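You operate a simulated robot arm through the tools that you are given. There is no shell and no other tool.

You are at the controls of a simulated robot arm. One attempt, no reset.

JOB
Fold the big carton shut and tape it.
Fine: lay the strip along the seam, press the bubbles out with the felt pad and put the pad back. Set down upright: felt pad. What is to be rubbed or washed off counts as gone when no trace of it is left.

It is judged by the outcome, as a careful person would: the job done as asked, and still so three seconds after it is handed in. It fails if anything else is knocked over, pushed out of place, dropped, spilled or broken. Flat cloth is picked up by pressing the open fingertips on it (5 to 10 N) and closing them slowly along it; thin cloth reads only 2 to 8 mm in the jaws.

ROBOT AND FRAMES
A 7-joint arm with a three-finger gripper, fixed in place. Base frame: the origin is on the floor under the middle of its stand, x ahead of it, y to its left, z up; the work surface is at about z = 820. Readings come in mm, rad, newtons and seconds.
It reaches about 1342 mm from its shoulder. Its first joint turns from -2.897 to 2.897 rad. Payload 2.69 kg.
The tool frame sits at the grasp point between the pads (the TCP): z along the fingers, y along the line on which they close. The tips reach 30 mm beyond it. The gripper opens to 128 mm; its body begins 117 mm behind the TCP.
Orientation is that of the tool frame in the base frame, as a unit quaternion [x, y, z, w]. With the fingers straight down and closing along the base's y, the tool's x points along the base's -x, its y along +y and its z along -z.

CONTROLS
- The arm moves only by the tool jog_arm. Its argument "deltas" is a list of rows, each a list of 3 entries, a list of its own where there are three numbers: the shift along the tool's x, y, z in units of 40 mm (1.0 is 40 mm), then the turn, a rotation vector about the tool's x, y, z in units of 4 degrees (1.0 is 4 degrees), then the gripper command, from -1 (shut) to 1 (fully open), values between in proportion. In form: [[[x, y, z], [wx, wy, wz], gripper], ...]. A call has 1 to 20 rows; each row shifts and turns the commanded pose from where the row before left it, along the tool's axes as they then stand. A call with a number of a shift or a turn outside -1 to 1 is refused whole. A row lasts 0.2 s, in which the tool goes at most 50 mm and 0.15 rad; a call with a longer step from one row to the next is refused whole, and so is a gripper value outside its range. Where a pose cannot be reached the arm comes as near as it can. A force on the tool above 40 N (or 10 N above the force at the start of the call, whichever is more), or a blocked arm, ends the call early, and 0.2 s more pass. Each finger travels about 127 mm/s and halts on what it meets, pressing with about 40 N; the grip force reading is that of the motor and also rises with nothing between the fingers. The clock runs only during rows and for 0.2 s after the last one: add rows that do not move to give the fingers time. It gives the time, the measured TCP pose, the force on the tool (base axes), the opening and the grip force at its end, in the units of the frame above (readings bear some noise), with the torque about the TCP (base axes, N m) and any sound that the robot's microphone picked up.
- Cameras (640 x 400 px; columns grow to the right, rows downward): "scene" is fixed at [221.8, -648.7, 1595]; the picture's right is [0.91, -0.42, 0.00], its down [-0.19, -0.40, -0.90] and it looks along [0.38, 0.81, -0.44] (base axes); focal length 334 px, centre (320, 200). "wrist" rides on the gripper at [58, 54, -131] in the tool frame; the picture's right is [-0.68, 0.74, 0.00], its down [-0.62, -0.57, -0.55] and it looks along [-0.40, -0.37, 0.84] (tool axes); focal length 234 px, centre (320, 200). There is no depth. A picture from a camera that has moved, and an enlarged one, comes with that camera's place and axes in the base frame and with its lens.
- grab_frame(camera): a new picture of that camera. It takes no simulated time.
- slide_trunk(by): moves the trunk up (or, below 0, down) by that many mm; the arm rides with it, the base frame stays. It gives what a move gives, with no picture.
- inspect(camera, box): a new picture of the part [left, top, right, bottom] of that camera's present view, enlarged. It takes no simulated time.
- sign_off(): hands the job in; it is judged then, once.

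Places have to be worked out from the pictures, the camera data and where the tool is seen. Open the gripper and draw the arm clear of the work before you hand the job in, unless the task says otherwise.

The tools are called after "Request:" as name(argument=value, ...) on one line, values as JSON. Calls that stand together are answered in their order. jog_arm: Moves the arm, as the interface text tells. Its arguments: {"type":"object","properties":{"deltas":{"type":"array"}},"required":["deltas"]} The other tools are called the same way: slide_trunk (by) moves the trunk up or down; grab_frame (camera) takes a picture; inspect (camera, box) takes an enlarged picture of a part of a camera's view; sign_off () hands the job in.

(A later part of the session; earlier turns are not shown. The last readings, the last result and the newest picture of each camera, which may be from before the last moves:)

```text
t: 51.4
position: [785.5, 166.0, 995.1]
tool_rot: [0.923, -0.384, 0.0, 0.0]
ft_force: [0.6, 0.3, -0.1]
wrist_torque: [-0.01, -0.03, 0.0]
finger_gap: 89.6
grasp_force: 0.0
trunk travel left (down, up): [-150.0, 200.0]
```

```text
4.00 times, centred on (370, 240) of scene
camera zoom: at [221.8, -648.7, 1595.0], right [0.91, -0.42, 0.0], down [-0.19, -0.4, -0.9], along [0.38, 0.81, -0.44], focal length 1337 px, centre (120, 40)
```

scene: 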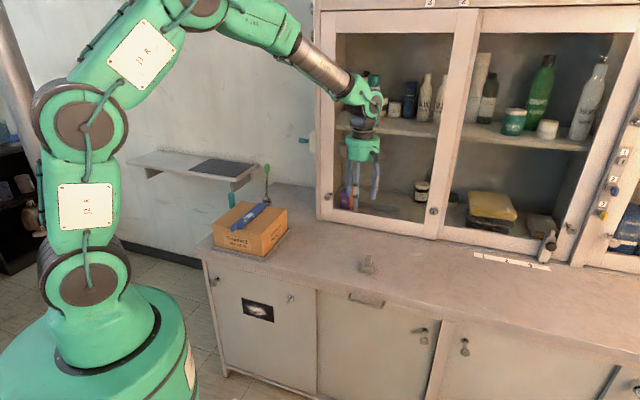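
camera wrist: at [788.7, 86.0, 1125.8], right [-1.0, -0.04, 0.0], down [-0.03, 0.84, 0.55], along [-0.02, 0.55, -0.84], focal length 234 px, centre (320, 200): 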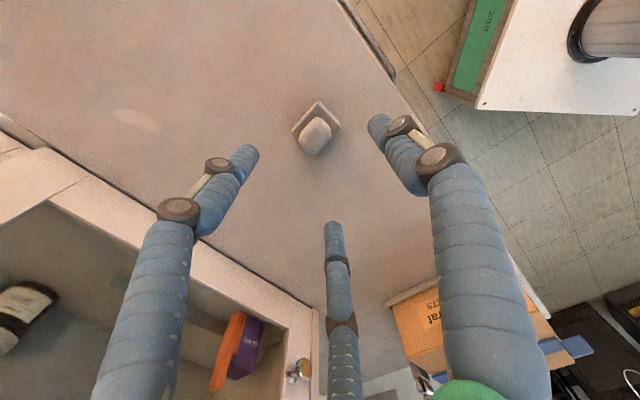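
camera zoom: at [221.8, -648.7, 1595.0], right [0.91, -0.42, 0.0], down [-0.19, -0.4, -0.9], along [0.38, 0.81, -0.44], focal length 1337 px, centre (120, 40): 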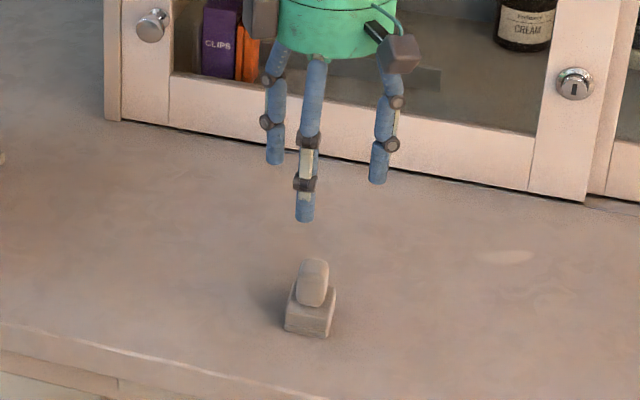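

Triangulating the two views puts the knob's centre at e1≈677, e2≈441 with its top near z≈875 and the base top near 838. I descend so the tips sit just above the base block.

Request:
jog_arm(deltas=[[[0.06, 0, 0.6], [0, 0, 0], 0.3], [[0, 0, 0.8], [0, 0, 0], 0.2], [[0, 0, 0.8], [0, 0, 0], 0.1], [[0, 0, 0.5], [0, 0, 0], 0.1], [[0, 0, 0.25], [0, 0, 0], 0.1], [[0, 0, 0], [0, 0, 0], 0.1]])

Request:
grab_frame(camera="wrist")

Request:
inspect(camera="scene", box=[330, 200, 410, 290])

```text
t: 52.8
position: [788.4, 162.8, 879.4]
tool_rot: [0.923, -0.385, -0.001, 0.0]
ft_force: [0.3, 0.2, 0.6]
wrist_torque: [0.01, 0.04, -0.01]
finger_gap: 70.3
grasp_force: 0.1
trunk travel left (down, up): [-150.0, 200.0]
```

```text
taken
camera wrist: at [790.1, 82.1, 1010.6], right [-1.0, -0.04, 0.0], down [-0.03, 0.84, 0.55], along [-0.02, 0.55, -0.84], focal length 234 px, centre (320, 200)
```

wrist: 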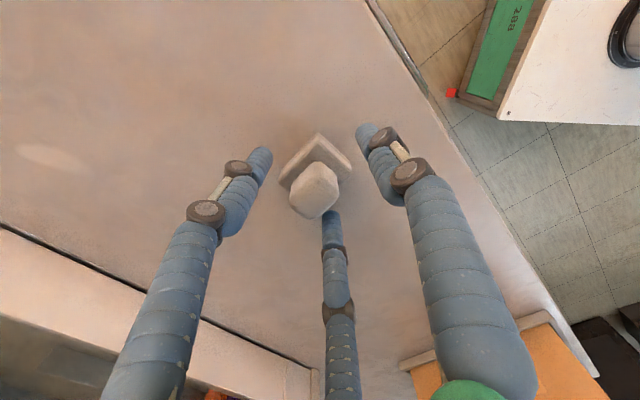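

```text
4.44 times, centred on (370, 245) of scene
camera zoom: at [221.8, -648.7, 1595.0], right [0.91, -0.42, 0.0], down [-0.19, -0.4, -0.9], along [0.38, 0.81, -0.44], focal length 1485 px, centre (98, 0)
```

zoom: 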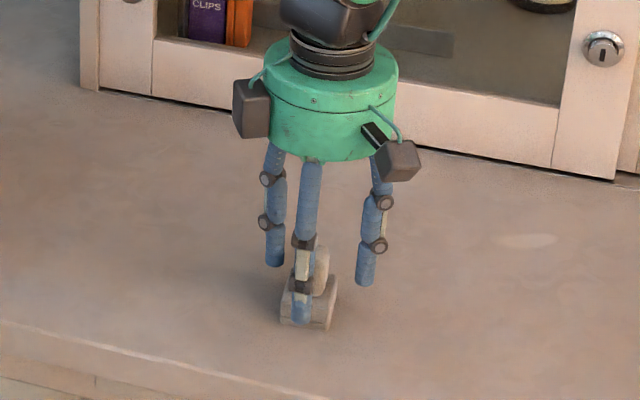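

The knob sits centred between the fingers. I lower 3 mm more and close gradually onto it.

Request:
jog_arm(deltas=[[[0, 0, 0.08], [0, 0, 0], 0], [[0, 0, 0], [0, 0, 0], -0.15], [[0, 0, 0], [0, 0, 0], -0.3], [[0, 0, 0], [0, 0, 0], -0.4], [[0, 0, 0], [0, 0, 0], -0.5], [[0, 0, 0], [0, 0, 0], -0.6], [[0, 0, 0], [0, 0, 0], -0.6]])

Request:
inspect(camera="wrist", box=[250, 110, 390, 230])

Request:
inspect(camera="scene", box=[340, 220, 400, 280])

```text
t: 54.4
position: [786.4, 161.0, 877.3]
tool_rot: [0.923, -0.384, 0.0, -0.001]
ft_force: [0.5, 0.7, -0.4]
wrist_torque: [0.03, 0.01, -0.04]
finger_gap: 31.8
grasp_force: 5.1
trunk travel left (down, up): [-150.0, 200.0]
```

```text
3.33 times, centred on (320, 170) of wrist
camera zoom: at [789.9, 81.2, 1007.3], right [-1.0, -0.04, 0.0], down [-0.03, 0.84, 0.55], along [-0.02, 0.55, -0.84], focal length 781 px, centre (320, 300)
```

zoom: 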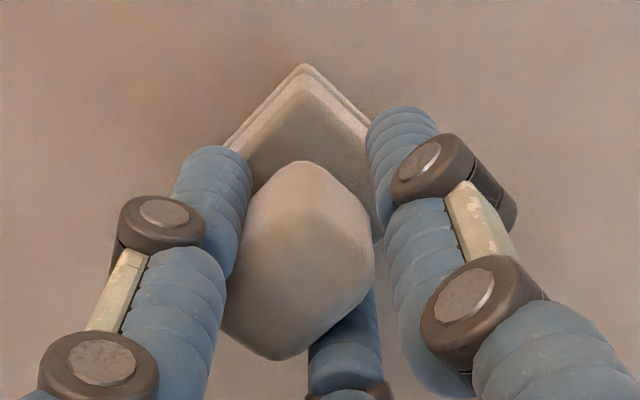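

```text
6.67 times, centred on (370, 250) of scene
camera zoom: at [221.8, -648.7, 1595.0], right [0.91, -0.42, 0.0], down [-0.19, -0.4, -0.9], along [0.38, 0.81, -0.44], focal length 2228 px, centre (-13, -133)
```

zoom: 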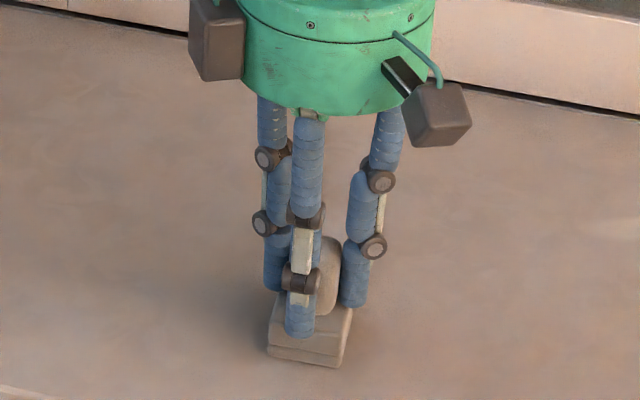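

First contact at a 31.8 mm gap. I close fully for a firm grip.

Request:
jog_arm(deltas=[[[0, 0, 0], [0, 0, 0], -0.65], [[0, 0, 0], [0, 0, 0], -0.7], [[0, 0, 0], [0, 0, 0], -0.8], [[0, 0, 0], [0, 0, 0], -1], [[0, 0, 0], [0, 0, 0], -1]])

Request:
inspect(camera="wrist", box=[250, 110, 390, 230])

Request:
inspect(camera="scene", box=[345, 245, 395, 280])

```text
t: 55.6
position: [787.4, 161.2, 877.1]
tool_rot: [0.923, -0.385, -0.001, 0.0]
ft_force: [-0.4, 0.0, 0.0]
wrist_torque: [-0.04, 0.01, 0.04]
finger_gap: 30.4
grasp_force: 39.9
trunk travel left (down, up): [-150.0, 200.0]
```

```text
3.33 times, centred on (320, 170) of wrist
camera zoom: at [789.9, 81.2, 1007.2], right [-1.0, -0.04, 0.0], down [-0.03, 0.84, 0.55], along [-0.02, 0.55, -0.84], focal length 781 px, centre (320, 300)
```

zoom: 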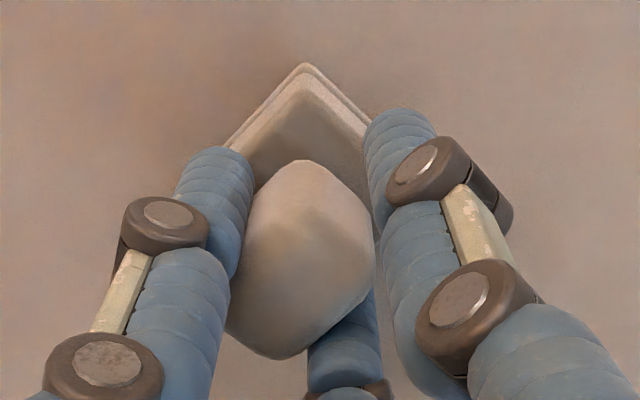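

```text
11.43 times, centred on (370, 262) of scene
camera zoom: at [221.8, -648.7, 1595.0], right [0.91, -0.42, 0.0], down [-0.19, -0.4, -0.9], along [0.38, 0.81, -0.44], focal length 3819 px, centre (-251, -514)
```

zoom: 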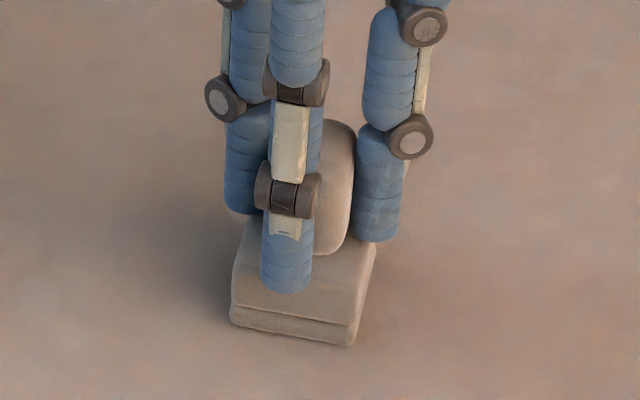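

The pad slid ~5 mm during gripping (I note it for the return: original spot is ≈2.8 mm further in e1 and 5.2 mm less in e2). I lift it and carry it over to the carton at a safe height.

Request:
jog_arm(deltas=[[[0, 0, -0.2], [0, 0, 0], -1], [[0, 0, -0.6], [0, 0, 0], -1], [[0, 0, -0.95], [0, 0, 0], -1], [[0, 0, -0.95], [0, 0, 0], -1], [[0, 0, -0.95], [0, 0, 0], -1], [[0, 0, -0.95], [0, 0, 0], -1], [[0, 0, 0], [0, 0, 0], -1]])

Request:
inspect(camera="scene", box=[330, 170, 410, 290])

Request:
inspect(camera="wrist", box=[250, 110, 390, 230])

```text
t: 57.2
position: [783.8, 159.8, 1061.2]
tool_rot: [0.923, -0.384, 0.0, 0.0]
ft_force: [-0.3, -1.1, -0.5]
wrist_torque: [-0.01, -0.05, 0.0]
finger_gap: 30.5
grasp_force: 40.0
trunk travel left (down, up): [-150.0, 200.0]
```

```text
3.33 times, centred on (370, 230) of scene
camera zoom: at [221.8, -648.7, 1595.0], right [0.91, -0.42, 0.0], down [-0.19, -0.4, -0.9], along [0.38, 0.81, -0.44], focal length 1114 px, centre (153, 100)
```

zoom: 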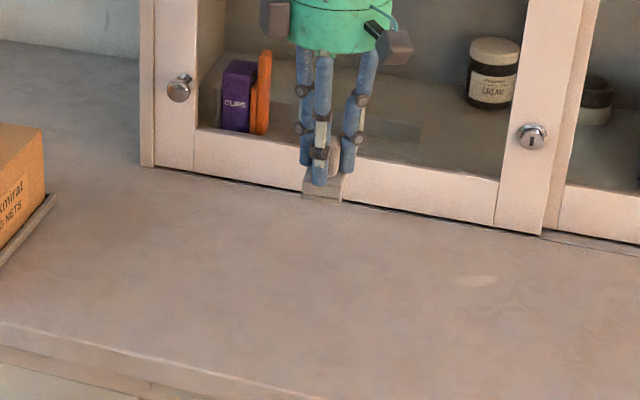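

```text
3.33 times, centred on (320, 170) of wrist
camera zoom: at [786.3, 80.4, 1192.0], right [-1.0, -0.04, 0.0], down [-0.03, 0.84, 0.55], along [-0.02, 0.55, -0.84], focal length 781 px, centre (320, 300)
```

zoom: 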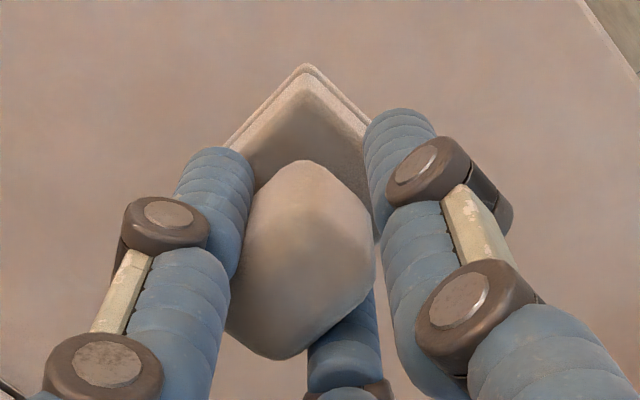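

The pad is firmly held. I carry it left to hover over the bubble area of the strip.

Request:
jog_arm(deltas=[[[-0.6, 0.012, 0], [0, 0, 0], -1], [[-0.88, 0.012, 0], [0, 0, 0], -1], [[-0.88, 0.012, 0], [0, 0, 0], -1], [[-0.88, 0.012, 0], [0, 0, 0], -1], [[-0.88, 0.012, 0], [0, 0, 0], -1], [[-0.88, 0.012, 0], [0, 0, 0], -1], [[-0.88, 0.012, 0], [0, 0, 0], -1], [[-0.88, 0.012, 0], [0, 0, 0], -1], [[-0.88, 0.012, 0], [0, 0, 0], -1], [[-0.88, 0.012, 0], [0, 0, 0], -1], [[-0.88, 0.012, 0], [0, 0, 0], -1], [[-0.88, 0.012, 0], [0, 0, 0], -1], [[-0.88, 0.012, 0], [0, 0, 0], -1], [[-0.88, 0.012, 0], [0, 0, 0], -1], [[-0.46, 0.012, 0], [0, 0, 0], -1], [[0, 0, 0], [0, 0, 0], -1]])

Request:
grab_frame(camera="wrist")

Request:
inspect(camera="scene", box=[200, 140, 300, 260])

```text
t: 60.6
position: [429.7, 511.0, 1059.8]
tool_rot: [0.923, -0.384, 0.0, 0.0]
ft_force: [-0.4, -0.1, -0.3]
wrist_torque: [-0.05, 0.0, 0.0]
finger_gap: 30.2
grasp_force: 40.3
trunk travel left (down, up): [-150.0, 200.0]
```

```text
taken
camera wrist: at [431.5, 430.8, 1190.1], right [-1.0, -0.04, 0.0], down [-0.03, 0.84, 0.55], along [-0.02, 0.55, -0.84], focal length 234 px, centre (320, 200)
```

wrist: 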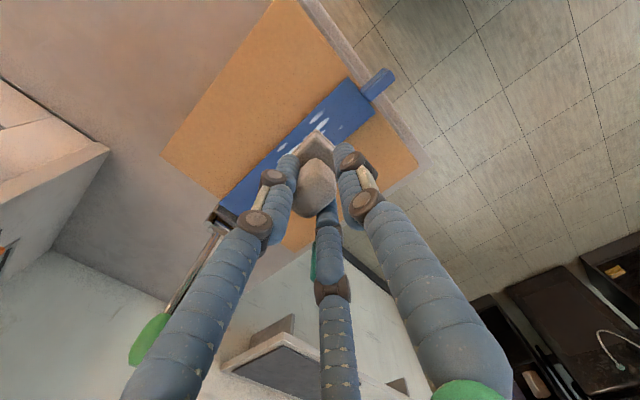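

```text
3.33 times, centred on (250, 200) of scene
camera zoom: at [221.8, -648.7, 1595.0], right [0.91, -0.42, 0.0], down [-0.19, -0.4, -0.9], along [0.38, 0.81, -0.44], focal length 1114 px, centre (553, 200)
```

zoom: 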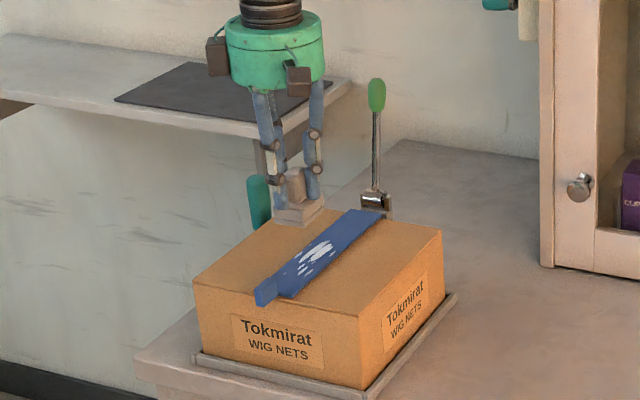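

The pad hovers over the strip. I zoom in through the wrist camera to check the strip's lie and the pad's offset.

Request:
inspect(camera="wrist", box=[190, 50, 430, 240])

Request:
inspect(camera="wrist", box=[260, 60, 360, 170])

```text
2.11 times, centred on (310, 145) of wrist
camera zoom: at [431.5, 430.8, 1190.1], right [-1.0, -0.04, 0.0], down [-0.03, 0.84, 0.55], along [-0.02, 0.55, -0.84], focal length 493 px, centre (341, 316)
```

zoom: 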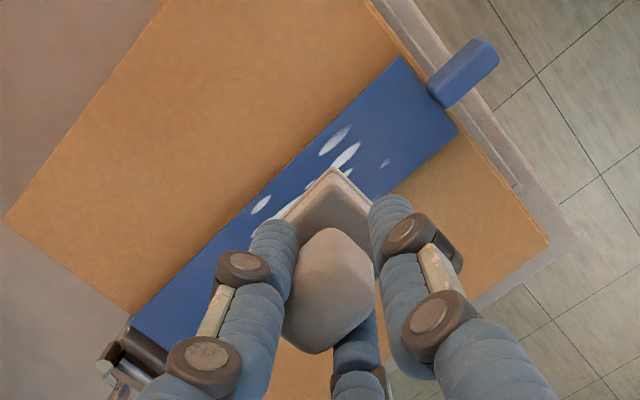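

```text
3.64 times, centred on (310, 115) of wrist
camera zoom: at [431.5, 430.8, 1190.1], right [-1.0, -0.04, 0.0], down [-0.03, 0.84, 0.55], along [-0.02, 0.55, -0.84], focal length 852 px, centre (356, 509)
```

zoom: 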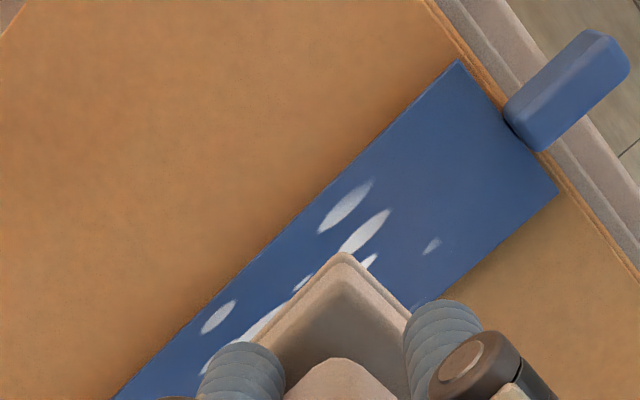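

The strip is centred on the carton in e2 and within ~3 mm lengthwise. I lower the pad to just above the strip in the middle of the bubble field.

Request:
jog_arm(deltas=[[[0, 0, 0.5], [0, 0, 0], -1], [[0, 0, 0.5], [0, 0, 0], -1], [[0, 0, 0.35], [0, 0, 0], -1], [[0, 0, 0.05], [0, 0, 0], -1], [[0, 0, 0.05], [0, 0, 0], -1], [[0, 0, 0], [0, 0, 0], -1]])

Request:
inspect(camera="scene", box=[215, 165, 295, 245])

```text
t: 62.0
position: [427.5, 511.5, 1003.0]
tool_rot: [0.923, -0.385, 0.0, 0.0]
ft_force: [0.4, -0.5, -0.9]
wrist_torque: [-0.03, -0.01, 0.01]
finger_gap: 30.2
grasp_force: 40.0
trunk travel left (down, up): [-150.0, 200.0]
```

```text
5.00 times, centred on (255, 205) of scene
camera zoom: at [221.8, -648.7, 1595.0], right [0.91, -0.42, 0.0], down [-0.19, -0.4, -0.9], along [0.38, 0.81, -0.44], focal length 1671 px, centre (645, 175)
```

zoom: 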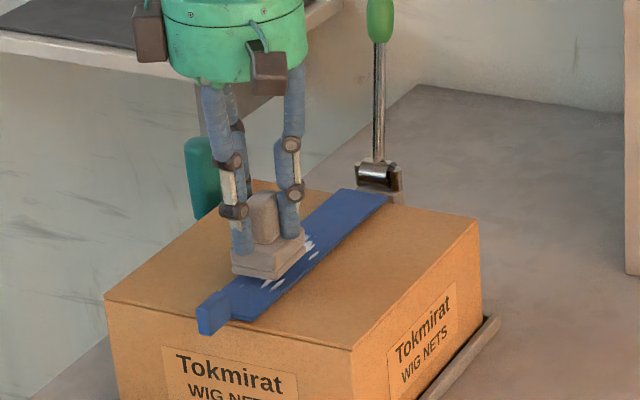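

No contact yet. I lower in 1–2 mm steps until I feel the strip.

Request:
jog_arm(deltas=[[[0, 0, 0.05], [0, 0, 0], -1], [[0, 0, 0.05], [0, 0, 0], -1], [[0, 0, 0], [0, 0, 0], -1]])

```text
t: 62.8
position: [428.6, 512.1, 999.3]
tool_rot: [0.923, -0.384, 0.0, 0.0]
ft_force: [-0.2, 0.6, 0.3]
wrist_torque: [-0.05, 0.02, 0.02]
finger_gap: 30.3
grasp_force: 40.3
trunk travel left (down, up): [-150.0, 200.0]
```

Still free at z≈999; I continue down in 1.5 mm steps.

Request:
jog_arm(deltas=[[[0, 0, 0.04], [0, 0, 0], -1], [[0, 0, 0.04], [0, 0, 0], -1], [[0, 0, 0], [0, 0, 0], -1]])

```text
t: 63.6
position: [428.8, 511.2, 995.9]
tool_rot: [0.923, -0.385, 0.0, 0.0]
ft_force: [0.0, 0.1, -0.6]
wrist_torque: [-0.04, 0.01, -0.01]
finger_gap: 30.4
grasp_force: 40.1
trunk travel left (down, up): [-150.0, 200.0]
```

Request:
jog_arm(deltas=[[[0, 0, 0.04], [0, 0, 0], -1], [[0, 0, 0], [0, 0, 0], -1]])

Request:
inspect(camera="scene", box=[225, 185, 285, 245])

```text
t: 64.2
position: [429.1, 512.7, 994.7]
tool_rot: [0.923, -0.384, 0.0, -0.002]
ft_force: [-4.5, -5.7, 22.5]
wrist_torque: [-0.13, 0.02, 0.05]
finger_gap: 30.1
grasp_force: 39.4
trunk travel left (down, up): [-150.0, 200.0]
```

```text
6.67 times, centred on (255, 215) of scene
camera zoom: at [221.8, -648.7, 1595.0], right [0.91, -0.42, 0.0], down [-0.19, -0.4, -0.9], along [0.38, 0.81, -0.44], focal length 2228 px, centre (753, 100)
```

zoom: 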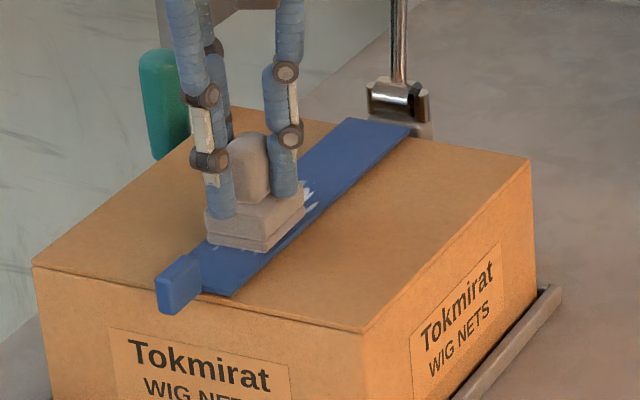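

Contact: the pad now presses on the strip with about 22 N. I ease off slightly and make a slow stroke toward the far end of the bubbles.

Request:
jog_arm(deltas=[[[0, 0, -0.015], [0, 0, 0], -1], [[0, 0, 0], [0, 0, 0], -1], [[0, -0.15, 0], [0, 0, 0], -1], [[0, -0.2, 0], [0, 0, 0], -1], [[0, -0.2, 0], [0, 0, 0], -1], [[0, 0, 0], [0, 0, 0], -1]])

Request:
inspect(camera="scene", box=[225, 185, 285, 245])

Request:
inspect(camera="wrist", box=[190, 50, 430, 240])

```text
t: 65.6
position: [444.0, 526.9, 994.8]
tool_rot: [0.923, -0.384, 0.0, 0.0]
ft_force: [-5.9, -3.7, 17.7]
wrist_torque: [-0.02, 0.09, 0.04]
finger_gap: 30.3
grasp_force: 39.9
trunk travel left (down, up): [-150.0, 200.0]
```

```text
6.67 times, centred on (255, 215) of scene
camera zoom: at [221.8, -648.7, 1595.0], right [0.91, -0.42, 0.0], down [-0.19, -0.4, -0.9], along [0.38, 0.81, -0.44], focal length 2228 px, centre (753, 100)
```

zoom: 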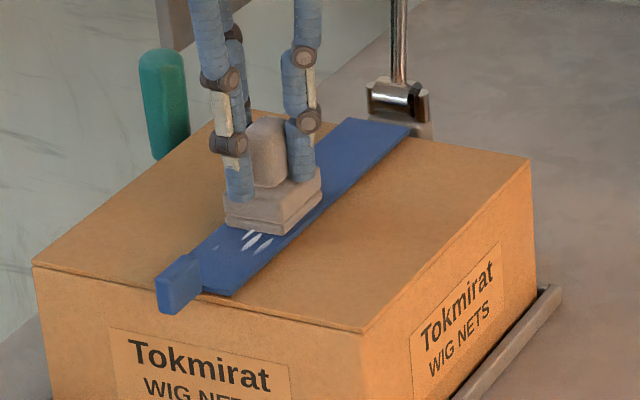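

```text
2.11 times, centred on (310, 145) of wrist
camera zoom: at [446.0, 446.3, 1126.3], right [-1.0, -0.04, 0.0], down [-0.03, 0.84, 0.55], along [-0.02, 0.55, -0.84], focal length 493 px, centre (341, 316)
```

zoom: 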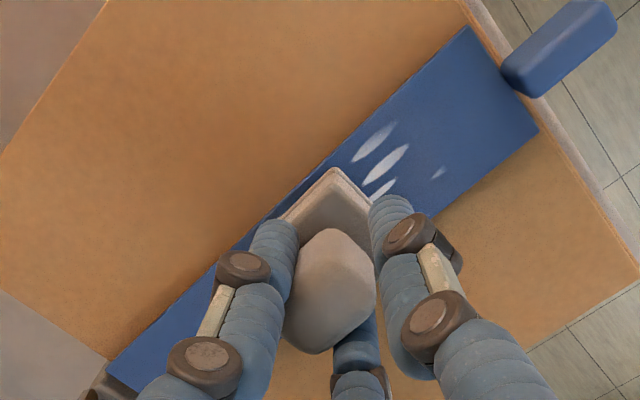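

The strip holds still under the stroke, and friction is modest. I continue to the far end of the bubbles and then stroke back to the near end, stopping short of the tab.

Request:
jog_arm(deltas=[[[0, -0.22, 0], [0, 0, 0], -1], [[0, -0.22, 0], [0, 0, 0], -1], [[0, -0.22, 0], [0, 0, 0], -1], [[0, -0.22, 0], [0, 0, 0], -1], [[0, 0, 0], [0, 0, 0], -1], [[0, 0.22, 0], [0, 0, 0], -1], [[0, 0.22, 0], [0, 0, 0], -1], [[0, 0.22, 0], [0, 0, 0], -1], [[0, 0.22, 0], [0, 0, 0], -1], [[0, 0, 0], [0, 0, 0], -1]])

Request:
inspect(camera="scene", box=[225, 185, 285, 245])

```text
t: 67.8
position: [443.7, 525.2, 996.1]
tool_rot: [0.923, -0.385, 0.0, 0.001]
ft_force: [-1.3, -1.6, 5.3]
wrist_torque: [0.05, -0.07, -0.02]
finger_gap: 30.2
grasp_force: 40.3
trunk travel left (down, up): [-150.0, 200.0]
```

```text
6.67 times, centred on (255, 215) of scene
camera zoom: at [221.8, -648.7, 1595.0], right [0.91, -0.42, 0.0], down [-0.19, -0.4, -0.9], along [0.38, 0.81, -0.44], focal length 2228 px, centre (753, 100)
```

zoom: 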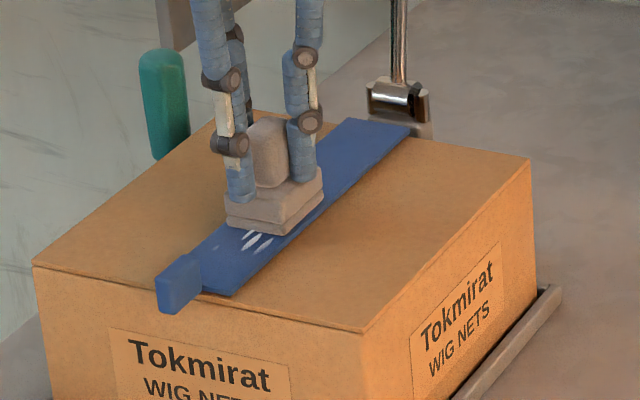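

Force is 5 N now. I continue the stroke toward the near end with slightly more press.

Request:
jog_arm(deltas=[[[0, 0, 0.02], [0, 0, 0], -1], [[0, 0.2, 0], [0, 0, 0], -1], [[0, 0.2, 0], [0, 0, 0], -1], [[0, 0.2, 0], [0, 0, 0], -1], [[0, 0.2, 0], [0, 0, 0], -1], [[0, 0.2, 0], [0, 0, 0], -1], [[0, 0.15, 0], [0, 0, 0], -1], [[0, 0, 0], [0, 0, 0], -1]])

Request:
inspect(camera="scene", box=[225, 185, 285, 245])

Request:
inspect(camera="wrist", box=[160, 50, 430, 260])

```text
t: 69.6
position: [411.5, 492.7, 995.9]
tool_rot: [0.923, -0.384, 0.0, 0.0]
ft_force: [1.4, 1.7, 11.8]
wrist_torque: [0.19, -0.2, -0.04]
finger_gap: 30.1
grasp_force: 40.0
trunk travel left (down, up): [-150.0, 200.0]
```

```text
6.67 times, centred on (255, 215) of scene
camera zoom: at [221.8, -648.7, 1595.0], right [0.91, -0.42, 0.0], down [-0.19, -0.4, -0.9], along [0.38, 0.81, -0.44], focal length 2228 px, centre (753, 100)
```

zoom: 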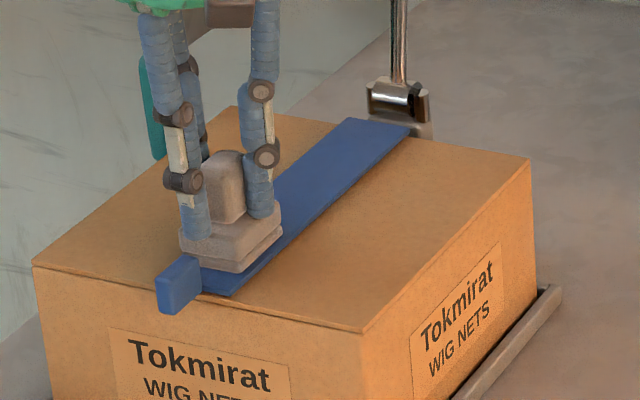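

```text
1.90 times, centred on (295, 155) of wrist
camera zoom: at [413.3, 413.9, 1126.0], right [-1.0, -0.04, 0.0], down [-0.03, 0.84, 0.55], along [-0.02, 0.55, -0.84], focal length 446 px, centre (368, 286)
```

zoom: 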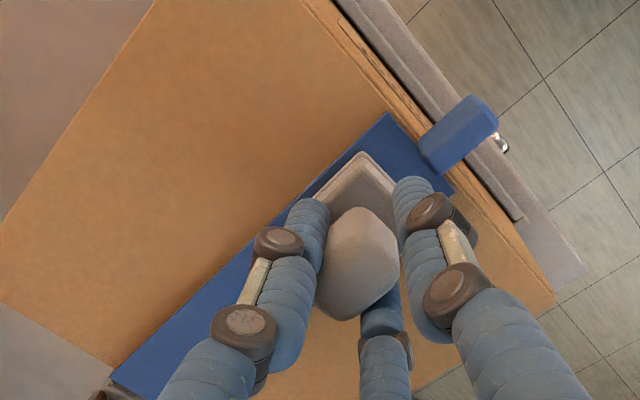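

The far part of the strip already looks clean. I shift 4 mm toward +e2 and stroke the full length again, to cover the strip's edge.

Request:
jog_arm(deltas=[[[0.1, 0, 0], [0, 0, 0], -1], [[0, -0.2, 0], [0, 0, 0], -1], [[0, -0.22, 0], [0, 0, 0], -1], [[0, -0.22, 0], [0, 0, 0], -1], [[0, -0.22, 0], [0, 0, 0], -1], [[0, -0.22, 0], [0, 0, 0], -1], [[0, -0.22, 0], [0, 0, 0], -1], [[0, -0.22, 0], [0, 0, 0], -1], [[0, -0.22, 0], [0, 0, 0], -1], [[0, -0.22, 0], [0, 0, 0], -1], [[0, -0.2, 0], [0, 0, 0], -1], [[0, 0, 0], [0, 0, 0], -1]])

Request:
inspect(camera="scene", box=[225, 185, 285, 245])

Request:
inspect(camera="wrist", box=[260, 20, 480, 180])

```text
t: 72.2
position: [476.2, 551.2, 995.0]
tool_rot: [0.923, -0.384, 0.0, 0.0]
ft_force: [-4.2, -4.9, 19.7]
wrist_torque: [-0.07, 0.09, 0.03]
finger_gap: 30.0
grasp_force: 39.9
trunk travel left (down, up): [-150.0, 200.0]
```

```text
6.67 times, centred on (255, 215) of scene
camera zoom: at [221.8, -648.7, 1595.0], right [0.91, -0.42, 0.0], down [-0.19, -0.4, -0.9], along [0.38, 0.81, -0.44], focal length 2228 px, centre (753, 100)
```

zoom: 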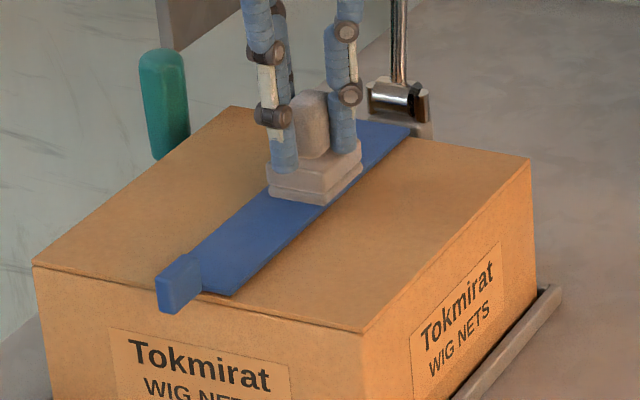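

```text
2.50 times, centred on (370, 100) of wrist
camera zoom: at [478.1, 471.3, 1125.8], right [-1.0, -0.04, 0.0], down [-0.03, 0.83, 0.55], along [-0.02, 0.55, -0.84], focal length 585 px, centre (195, 450)
```

zoom: 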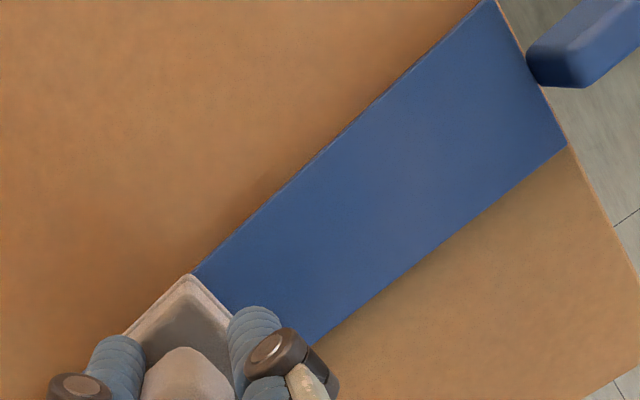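

The near part is completely clean. I shift 8 mm toward −e2 and stroke back to cover the other edge.

Request:
jog_arm(deltas=[[[-0.1, 0, 0], [0, 0, 0], -1], [[-0.1, 0, 0], [0, 0, 0], -1], [[0, 0.2, 0], [0, 0, 0], -1], [[0, 0.22, 0], [0, 0, 0], -1], [[0, 0.22, 0], [0, 0, 0], -1], [[0, 0.22, 0], [0, 0, 0], -1], [[0, 0.22, 0], [0, 0, 0], -1], [[0, 0.22, 0], [0, 0, 0], -1], [[0, 0.22, 0], [0, 0, 0], -1], [[0, 0.22, 0], [0, 0, 0], -1], [[0, 0.2, 0], [0, 0, 0], -1], [[0, 0.15, 0], [0, 0, 0], -1], [[0, 0, 0], [0, 0, 0], -1]])

Request:
inspect(camera="scene", box=[225, 185, 285, 245])

```text
t: 75.0
position: [410.6, 498.9, 994.0]
tool_rot: [0.923, -0.384, 0.0, 0.0]
ft_force: [3.7, 4.9, 20.6]
wrist_torque: [0.43, -0.33, 0.0]
finger_gap: 30.4
grasp_force: 39.9
trunk travel left (down, up): [-150.0, 200.0]
```

```text
6.67 times, centred on (255, 215) of scene
camera zoom: at [221.8, -648.7, 1595.0], right [0.91, -0.42, 0.0], down [-0.19, -0.4, -0.9], along [0.38, 0.81, -0.44], focal length 2228 px, centre (753, 100)
```

zoom: 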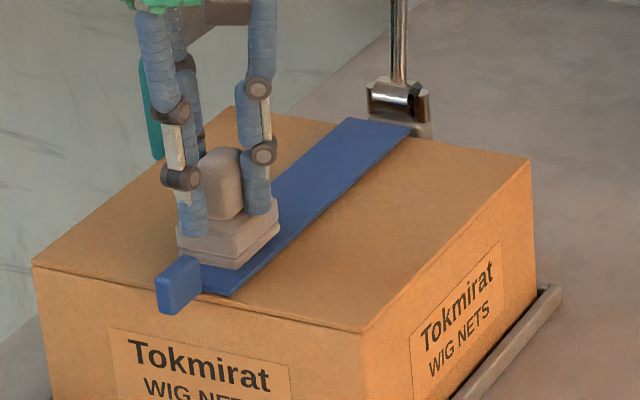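

The visible strip is clean along both edges. I lift the pad straight up and inspect the whole strip.

Request:
jog_arm(deltas=[[[0, 0, -0.1], [0, 0, 0], -1], [[0, 0, -0.3], [0, 0, 0], -1], [[0, 0, -0.7], [0, 0, 0], -1], [[0, 0, -0.9], [0, 0, 0], -1], [[0.5, 0, -0.3], [0, 0, 0], -1], [[0.9, 0, 0], [0, 0, 0], -1], [[0.9, 0, 0], [0, 0, 0], -1], [[0.9, 0, 0], [0, 0, 0], -1], [[0, 0, 0], [0, 0, 0], -1]])

Request:
inspect(camera="scene", box=[215, 170, 295, 250])

Request:
grab_frame(camera="wrist")

```text
t: 77.0
position: [502.1, 409.5, 1086.0]
tool_rot: [0.923, -0.385, 0.0, -0.001]
ft_force: [1.4, -0.6, -0.3]
wrist_torque: [0.0, 0.05, -0.05]
finger_gap: 30.1
grasp_force: 40.5
trunk travel left (down, up): [-150.0, 200.0]
```

```text
5.00 times, centred on (255, 210) of scene
camera zoom: at [221.8, -648.7, 1595.0], right [0.91, -0.42, 0.0], down [-0.19, -0.4, -0.9], along [0.38, 0.81, -0.44], focal length 1671 px, centre (645, 150)
```

zoom: 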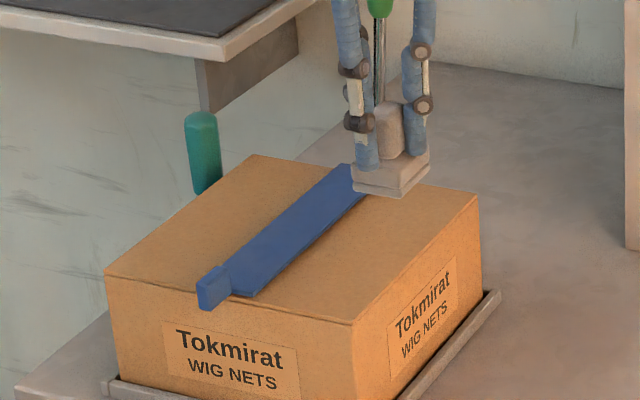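

```text
taken
camera wrist: at [504.5, 329.9, 1216.1], right [-1.0, -0.04, 0.0], down [-0.03, 0.84, 0.55], along [-0.02, 0.55, -0.84], focal length 234 px, centre (320, 200)
```

wrist: 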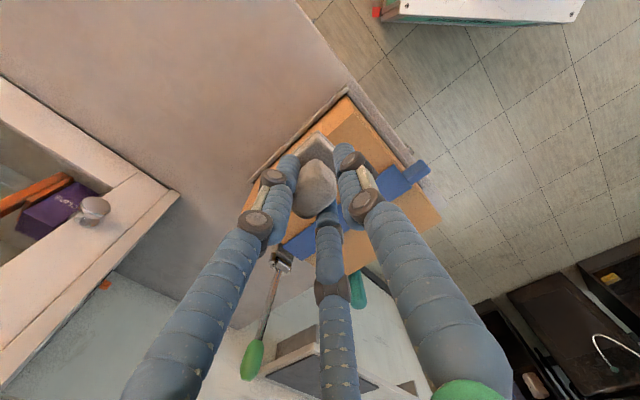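

The pad blocks part of the scene view; I move it further right and then inspect the whole strip closely.

Request:
jog_arm(deltas=[[[0.9, 0, 0], [0, 0, 0], -1], [[0.9, 0, 0], [0, 0, 0], -1], [[0.9, 0, 0], [0, 0, 0], -1], [[0.9, 0, 0], [0, 0, 0], -1], [[0, 0, 0], [0, 0, 0], -1]])

Request:
inspect(camera="scene", box=[225, 185, 285, 240])

Request:
inspect(camera="scene", box=[240, 183, 285, 218])

Request:
inspect(camera="scene", box=[222, 208, 267, 243])

```text
t: 78.2
position: [605.0, 304.3, 1085.0]
tool_rot: [0.923, -0.384, 0.0, -0.001]
ft_force: [0.3, -0.9, -0.4]
wrist_torque: [0.03, 0.02, 0.01]
finger_gap: 30.2
grasp_force: 40.3
trunk travel left (down, up): [-150.0, 200.0]
```

```text
7.27 times, centred on (255, 212) of scene
camera zoom: at [221.8, -648.7, 1595.0], right [0.91, -0.42, 0.0], down [-0.19, -0.4, -0.9], along [0.38, 0.81, -0.44], focal length 2430 px, centre (793, 109)
```

zoom: 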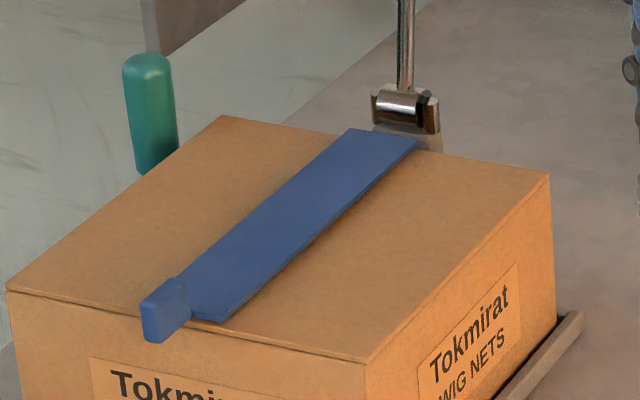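

```text
11.43 times, centred on (262, 200) of scene
camera zoom: at [221.8, -648.7, 1595.0], right [0.91, -0.42, 0.0], down [-0.19, -0.4, -0.9], along [0.38, 0.81, -0.44], focal length 3819 px, centre (977, 194)
```

zoom: 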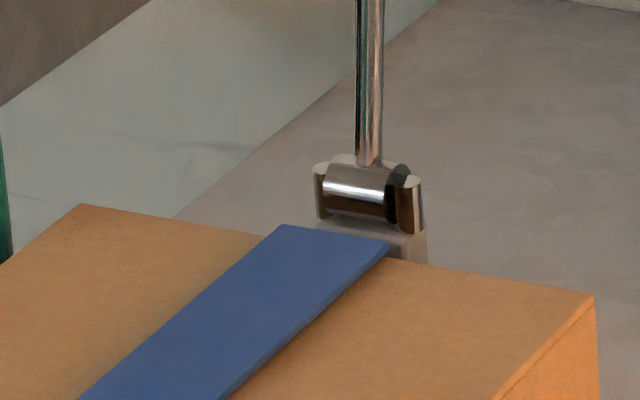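

```text
11.43 times, centred on (244, 226) of scene
camera zoom: at [221.8, -648.7, 1595.0], right [0.91, -0.42, 0.0], down [-0.19, -0.4, -0.9], along [0.38, 0.81, -0.44], focal length 3819 px, centre (1183, -91)
```

zoom: 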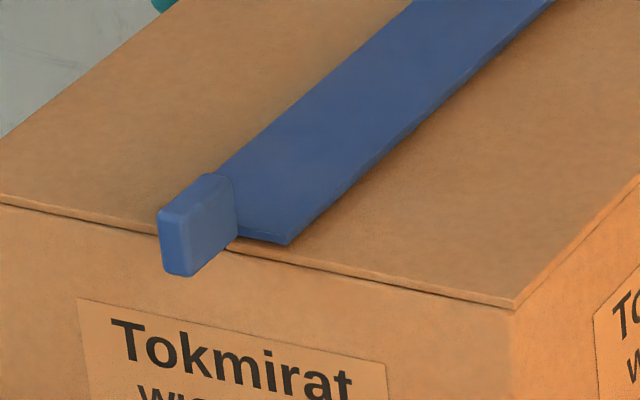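

The strip is uniformly blue with no trace of the bubbles and lies along the seam. Now I carry the pad back over its original spot and descend part way.

Request:
jog_arm(deltas=[[[0.93, -0.128, 0], [0, 0, 0], -1], [[0.93, -0.128, 0], [0, 0, 0], -1], [[0.93, -0.128, 0], [0, 0, 0], -1], [[0.93, -0.128, 0], [0, 0, 0], -1], [[0.93, -0.128, 0], [0, 0, 0], -1], [[0.93, -0.128, 0], [0, 0, 0], -1], [[0, 0, 0.9], [0, 0, 0], -1], [[0, 0, 0.9], [0, 0, 0], -1], [[0, 0, 0.9], [0, 0, 0], -1], [[0, 0, 0.9], [0, 0, 0], -1], [[0, 0, 0.9], [0, 0, 0], -1], [[0, 0, 0], [0, 0, 0], -1], [[0, 0, 0], [0, 0, 0], -1]])

Request:
inspect(camera="scene", box=[330, 210, 410, 290])

Request:
inspect(camera="wrist", box=[250, 110, 390, 230])

```text
t: 81.0
position: [782.8, 169.2, 906.1]
tool_rot: [0.923, -0.385, 0.0, 0.0]
ft_force: [-0.8, 0.3, -1.1]
wrist_torque: [0.0, 0.02, -0.02]
finger_gap: 30.2
grasp_force: 40.1
trunk travel left (down, up): [-150.0, 200.0]
```

```text
5.00 times, centred on (370, 250) of scene
camera zoom: at [221.8, -648.7, 1595.0], right [0.91, -0.42, 0.0], down [-0.19, -0.4, -0.9], along [0.38, 0.81, -0.44], focal length 1671 px, centre (70, -50)
```

zoom: 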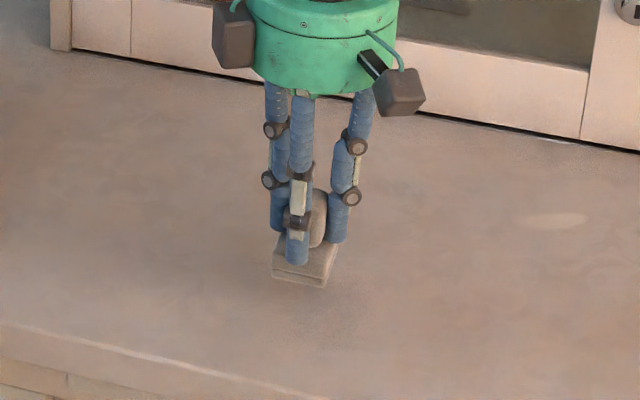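

```text
3.33 times, centred on (320, 170) of wrist
camera zoom: at [785.4, 88.5, 1036.8], right [-1.0, -0.04, 0.0], down [-0.03, 0.84, 0.55], along [-0.02, 0.55, -0.84], focal length 781 px, centre (320, 300)
```

zoom: 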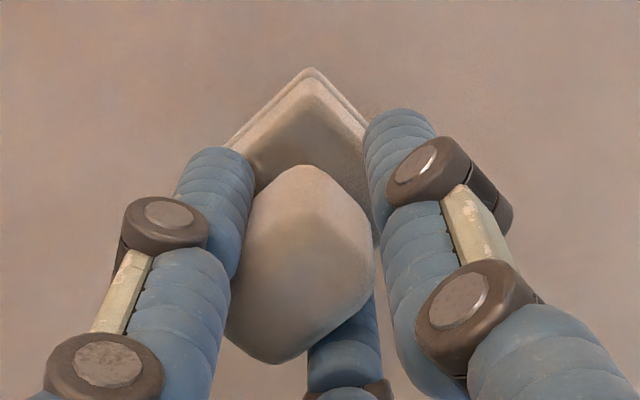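

The pad is back over its spot, turned only a couple of degrees in the grip. I trim position and yaw slightly and lower to just above the bench.

Request:
jog_arm(deltas=[[[0.07, 0, 0.2], [0, 0, -0.6], -1], [[0, 0, 0.2], [0, 0, 0], -1], [[0, 0, 0.15], [0, 0, 0], -1], [[0, 0, 0], [0, 0, 0], -1], [[0, 0, 0], [0, 0, 0], -1]])

Request:
inspect(camera="scene", box=[345, 245, 395, 280])

```text
t: 82.2
position: [784.5, 166.8, 883.0]
tool_rot: [0.931, -0.365, 0.001, 0.0]
ft_force: [-0.8, -0.3, 0.0]
wrist_torque: [-0.02, 0.03, 0.0]
finger_gap: 30.5
grasp_force: 39.6
trunk travel left (down, up): [-150.0, 200.0]
```

```text
11.43 times, centred on (370, 262) of scene
camera zoom: at [221.8, -648.7, 1595.0], right [0.91, -0.42, 0.0], down [-0.19, -0.4, -0.9], along [0.38, 0.81, -0.44], focal length 3819 px, centre (-251, -514)
```

zoom: 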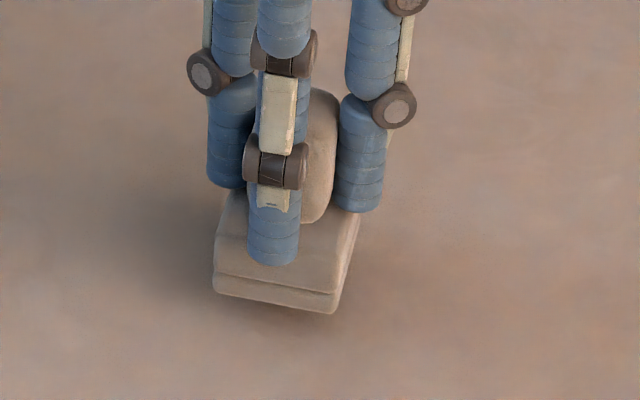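

The pad hovers ~6 mm above the bench, within about 2 mm and 2° of its original place. I make a last small trim and lower gently to contact.

Request:
jog_arm(deltas=[[[0.03, 0.025, 0.05], [0, 0, 0.4], -1], [[0, 0, 0.05], [0, 0, 0], -1], [[0, 0, 0.03], [0, 0, 0], -1], [[0, 0, 0], [0, 0, 0], -1]])

Request:
inspect(camera="scene", box=[345, 245, 395, 280])

```text
t: 83.2
position: [785.6, 164.5, 879.4]
tool_rot: [0.926, -0.378, -0.001, 0.0]
ft_force: [-0.3, 0.5, -0.5]
wrist_torque: [-0.01, -0.02, 0.02]
finger_gap: 30.2
grasp_force: 39.7
trunk travel left (down, up): [-150.0, 200.0]
```

```text
11.43 times, centred on (370, 262) of scene
camera zoom: at [221.8, -648.7, 1595.0], right [0.91, -0.42, 0.0], down [-0.19, -0.4, -0.9], along [0.38, 0.81, -0.44], focal length 3819 px, centre (-251, -514)
```

zoom: 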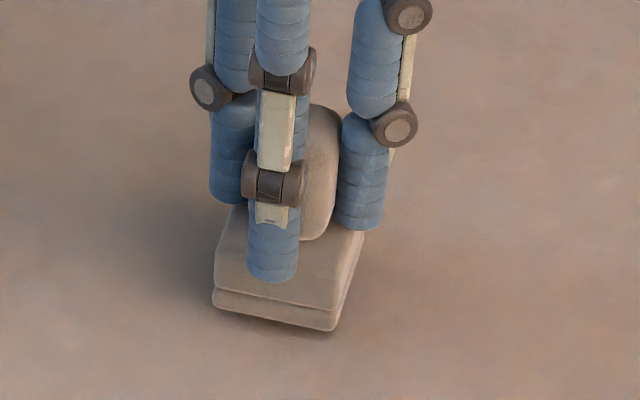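

Nearly down. I lower the last 2–3 mm in small steps until a light contact shows.

Request:
jog_arm(deltas=[[[0.02, 0, 0.03], [0, 0, 0], -1], [[0, 0, 0.03], [0, 0, 0], -1], [[0, 0, 0], [0, 0, 0], -1]])

```text
t: 84.0
position: [784.2, 165.8, 875.3]
tool_rot: [0.926, -0.378, -0.001, 0.0]
ft_force: [0.6, 0.1, -1.0]
wrist_torque: [-0.06, -0.02, 0.03]
finger_gap: 30.4
grasp_force: 39.6
trunk travel left (down, up): [-150.0, 200.0]
```

No contact yet at z≈875; I step down further.

Request:
jog_arm(deltas=[[[0, 0, 0.025], [0, 0, 0], -1], [[0, 0, 0], [0, 0, 0], -1]])

Request:
inspect(camera="scene", box=[345, 245, 395, 280])

```text
t: 84.6
position: [784.4, 163.6, 876.3]
tool_rot: [0.926, -0.378, 0.0, 0.0]
ft_force: [-0.4, -0.2, -0.4]
wrist_torque: [-0.01, -0.01, 0.04]
finger_gap: 30.4
grasp_force: 40.0
trunk travel left (down, up): [-150.0, 200.0]
```

```text
11.43 times, centred on (370, 262) of scene
camera zoom: at [221.8, -648.7, 1595.0], right [0.91, -0.42, 0.0], down [-0.19, -0.4, -0.9], along [0.38, 0.81, -0.44], focal length 3819 px, centre (-251, -514)
```

zoom: 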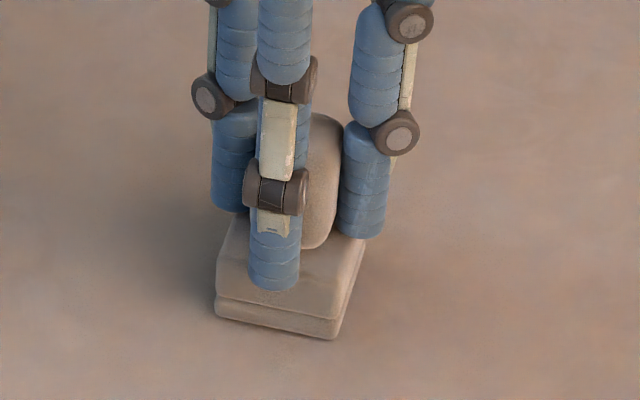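

The pad's base now lines up with its original image position within a millimetre. One more tiny step to confirm contact.

Request:
jog_arm(deltas=[[[0, 0, 0.025], [0, 0, 0], -1], [[0, 0, 0], [0, 0, 0], -1]])

```text
t: 85.2
position: [784.5, 164.1, 874.3]
tool_rot: [0.926, -0.378, 0.0, -0.001]
ft_force: [-2.9, 0.5, 9.7]
wrist_torque: [-0.12, 0.26, -0.01]
finger_gap: 30.2
grasp_force: 40.0
trunk travel left (down, up): [-150.0, 200.0]
```

Contact at ~10 N. I ease the load slightly and open the fingers gradually so the pad settles flat.

Request:
jog_arm(deltas=[[[0, 0, -0.01], [0, 0, 0], -1], [[0, 0, 0], [0, 0, 0], -0.7], [[0, 0, 0], [0, 0, 0], -0.5], [[0, 0, 0], [0, 0, 0], -0.4], [[0, 0, 0], [0, 0, 0], -0.3], [[0, 0, 0], [0, 0, 0], -0.2], [[0, 0, 0], [0, 0, 0], -0.1], [[0, 0, 0], [0, 0, 0], 0], [[0, 0, 0], [0, 0, 0], 0.1], [[0, 0, 0], [0, 0, 0], 0.1]])

Request:
inspect(camera="scene", box=[345, 245, 395, 280])

Request:
inspect(camera="wrist", box=[240, 100, 400, 240])

```text
t: 87.4
position: [784.6, 165.1, 874.4]
tool_rot: [0.926, -0.377, 0.0, 0.0]
ft_force: [0.7, 0.4, -0.2]
wrist_torque: [0.02, 0.0, -0.02]
finger_gap: 70.5
grasp_force: 0.1
trunk travel left (down, up): [-150.0, 200.0]
```

```text
11.43 times, centred on (370, 262) of scene
camera zoom: at [221.8, -648.7, 1595.0], right [0.91, -0.42, 0.0], down [-0.19, -0.4, -0.9], along [0.38, 0.81, -0.44], focal length 3819 px, centre (-251, -514)
```

zoom: 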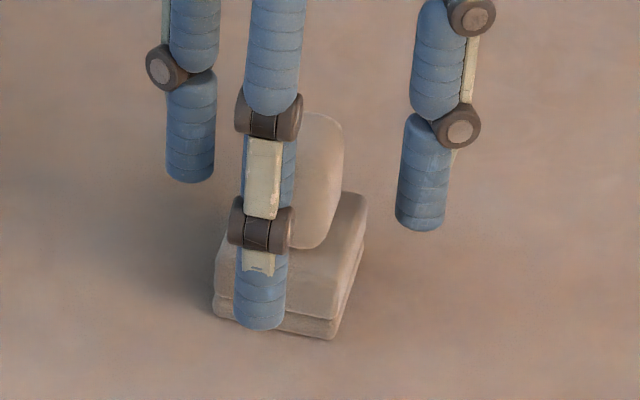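

```text
2.86 times, centred on (320, 170) of wrist
camera zoom: at [788.5, 85.0, 1005.8], right [-1.0, -0.05, 0.0], down [-0.04, 0.83, 0.55], along [-0.03, 0.55, -0.84], focal length 669 px, centre (320, 286)
```

zoom: 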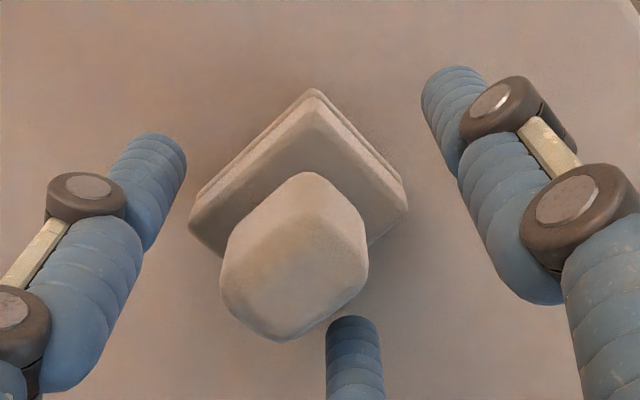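

The pad stands upright and free, with clear space to all fingers. I lift straight up.

Request:
jog_arm(deltas=[[[0, 0, -0.3], [0, 0, 0], 0.1], [[0, 0, -0.7], [0, 0, 0], 0.1], [[0, 0, -0.95], [0, 0, 0], 0.1], [[0, 0, -0.95], [0, 0, 0], 0.1], [[0, 0, -0.95], [0, 0, 0], 0.1], [[0, 0, -0.95], [0, 0, 0], 0.1], [[0, 0, -0.95], [0, 0, 0], 0.1], [[0, 0, 0], [0, 0, 0], 0.1]])

Request:
grab_frame(camera="scene")

Request:
inspect(camera="scene", box=[345, 245, 395, 280])

Request:
inspect(camera="scene", box=[205, 170, 295, 260])

```text
t: 89.2
position: [786.1, 165.9, 1104.7]
tool_rot: [0.926, -0.378, 0.0, 0.0]
ft_force: [-0.6, -0.4, 0.4]
wrist_torque: [0.0, -0.06, 0.01]
finger_gap: 70.2
grasp_force: 0.1
trunk travel left (down, up): [-150.0, 200.0]
```

```text
taken
```

scene: 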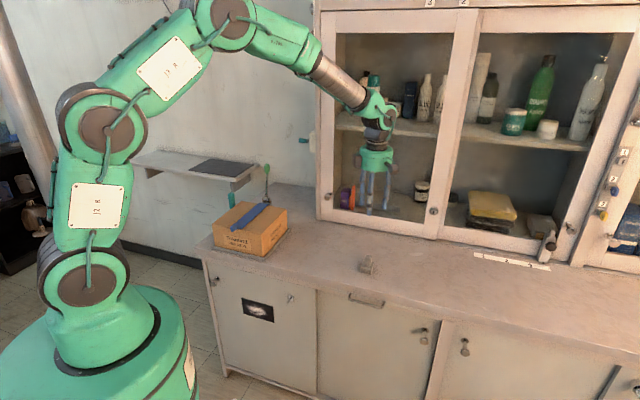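

```text
11.43 times, centred on (370, 262) of scene
camera zoom: at [221.8, -648.7, 1595.0], right [0.91, -0.42, 0.0], down [-0.19, -0.4, -0.9], along [0.38, 0.81, -0.44], focal length 3819 px, centre (-251, -514)
```

zoom: 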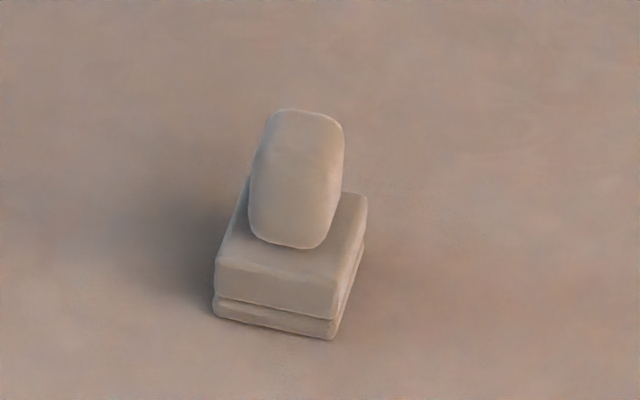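

```text
4.44 times, centred on (250, 215) of scene
camera zoom: at [221.8, -648.7, 1595.0], right [0.91, -0.42, 0.0], down [-0.19, -0.4, -0.9], along [0.38, 0.81, -0.44], focal length 1485 px, centre (631, 133)
```

zoom: 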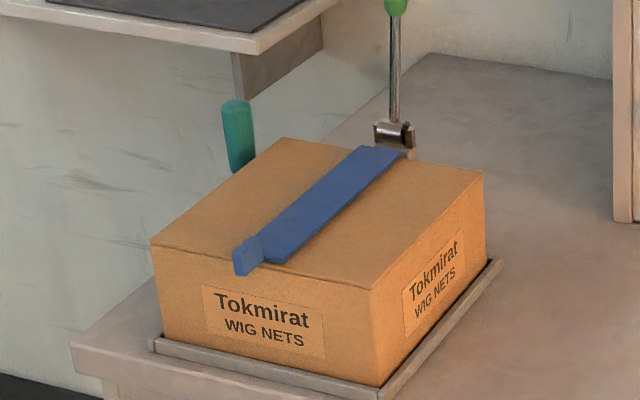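

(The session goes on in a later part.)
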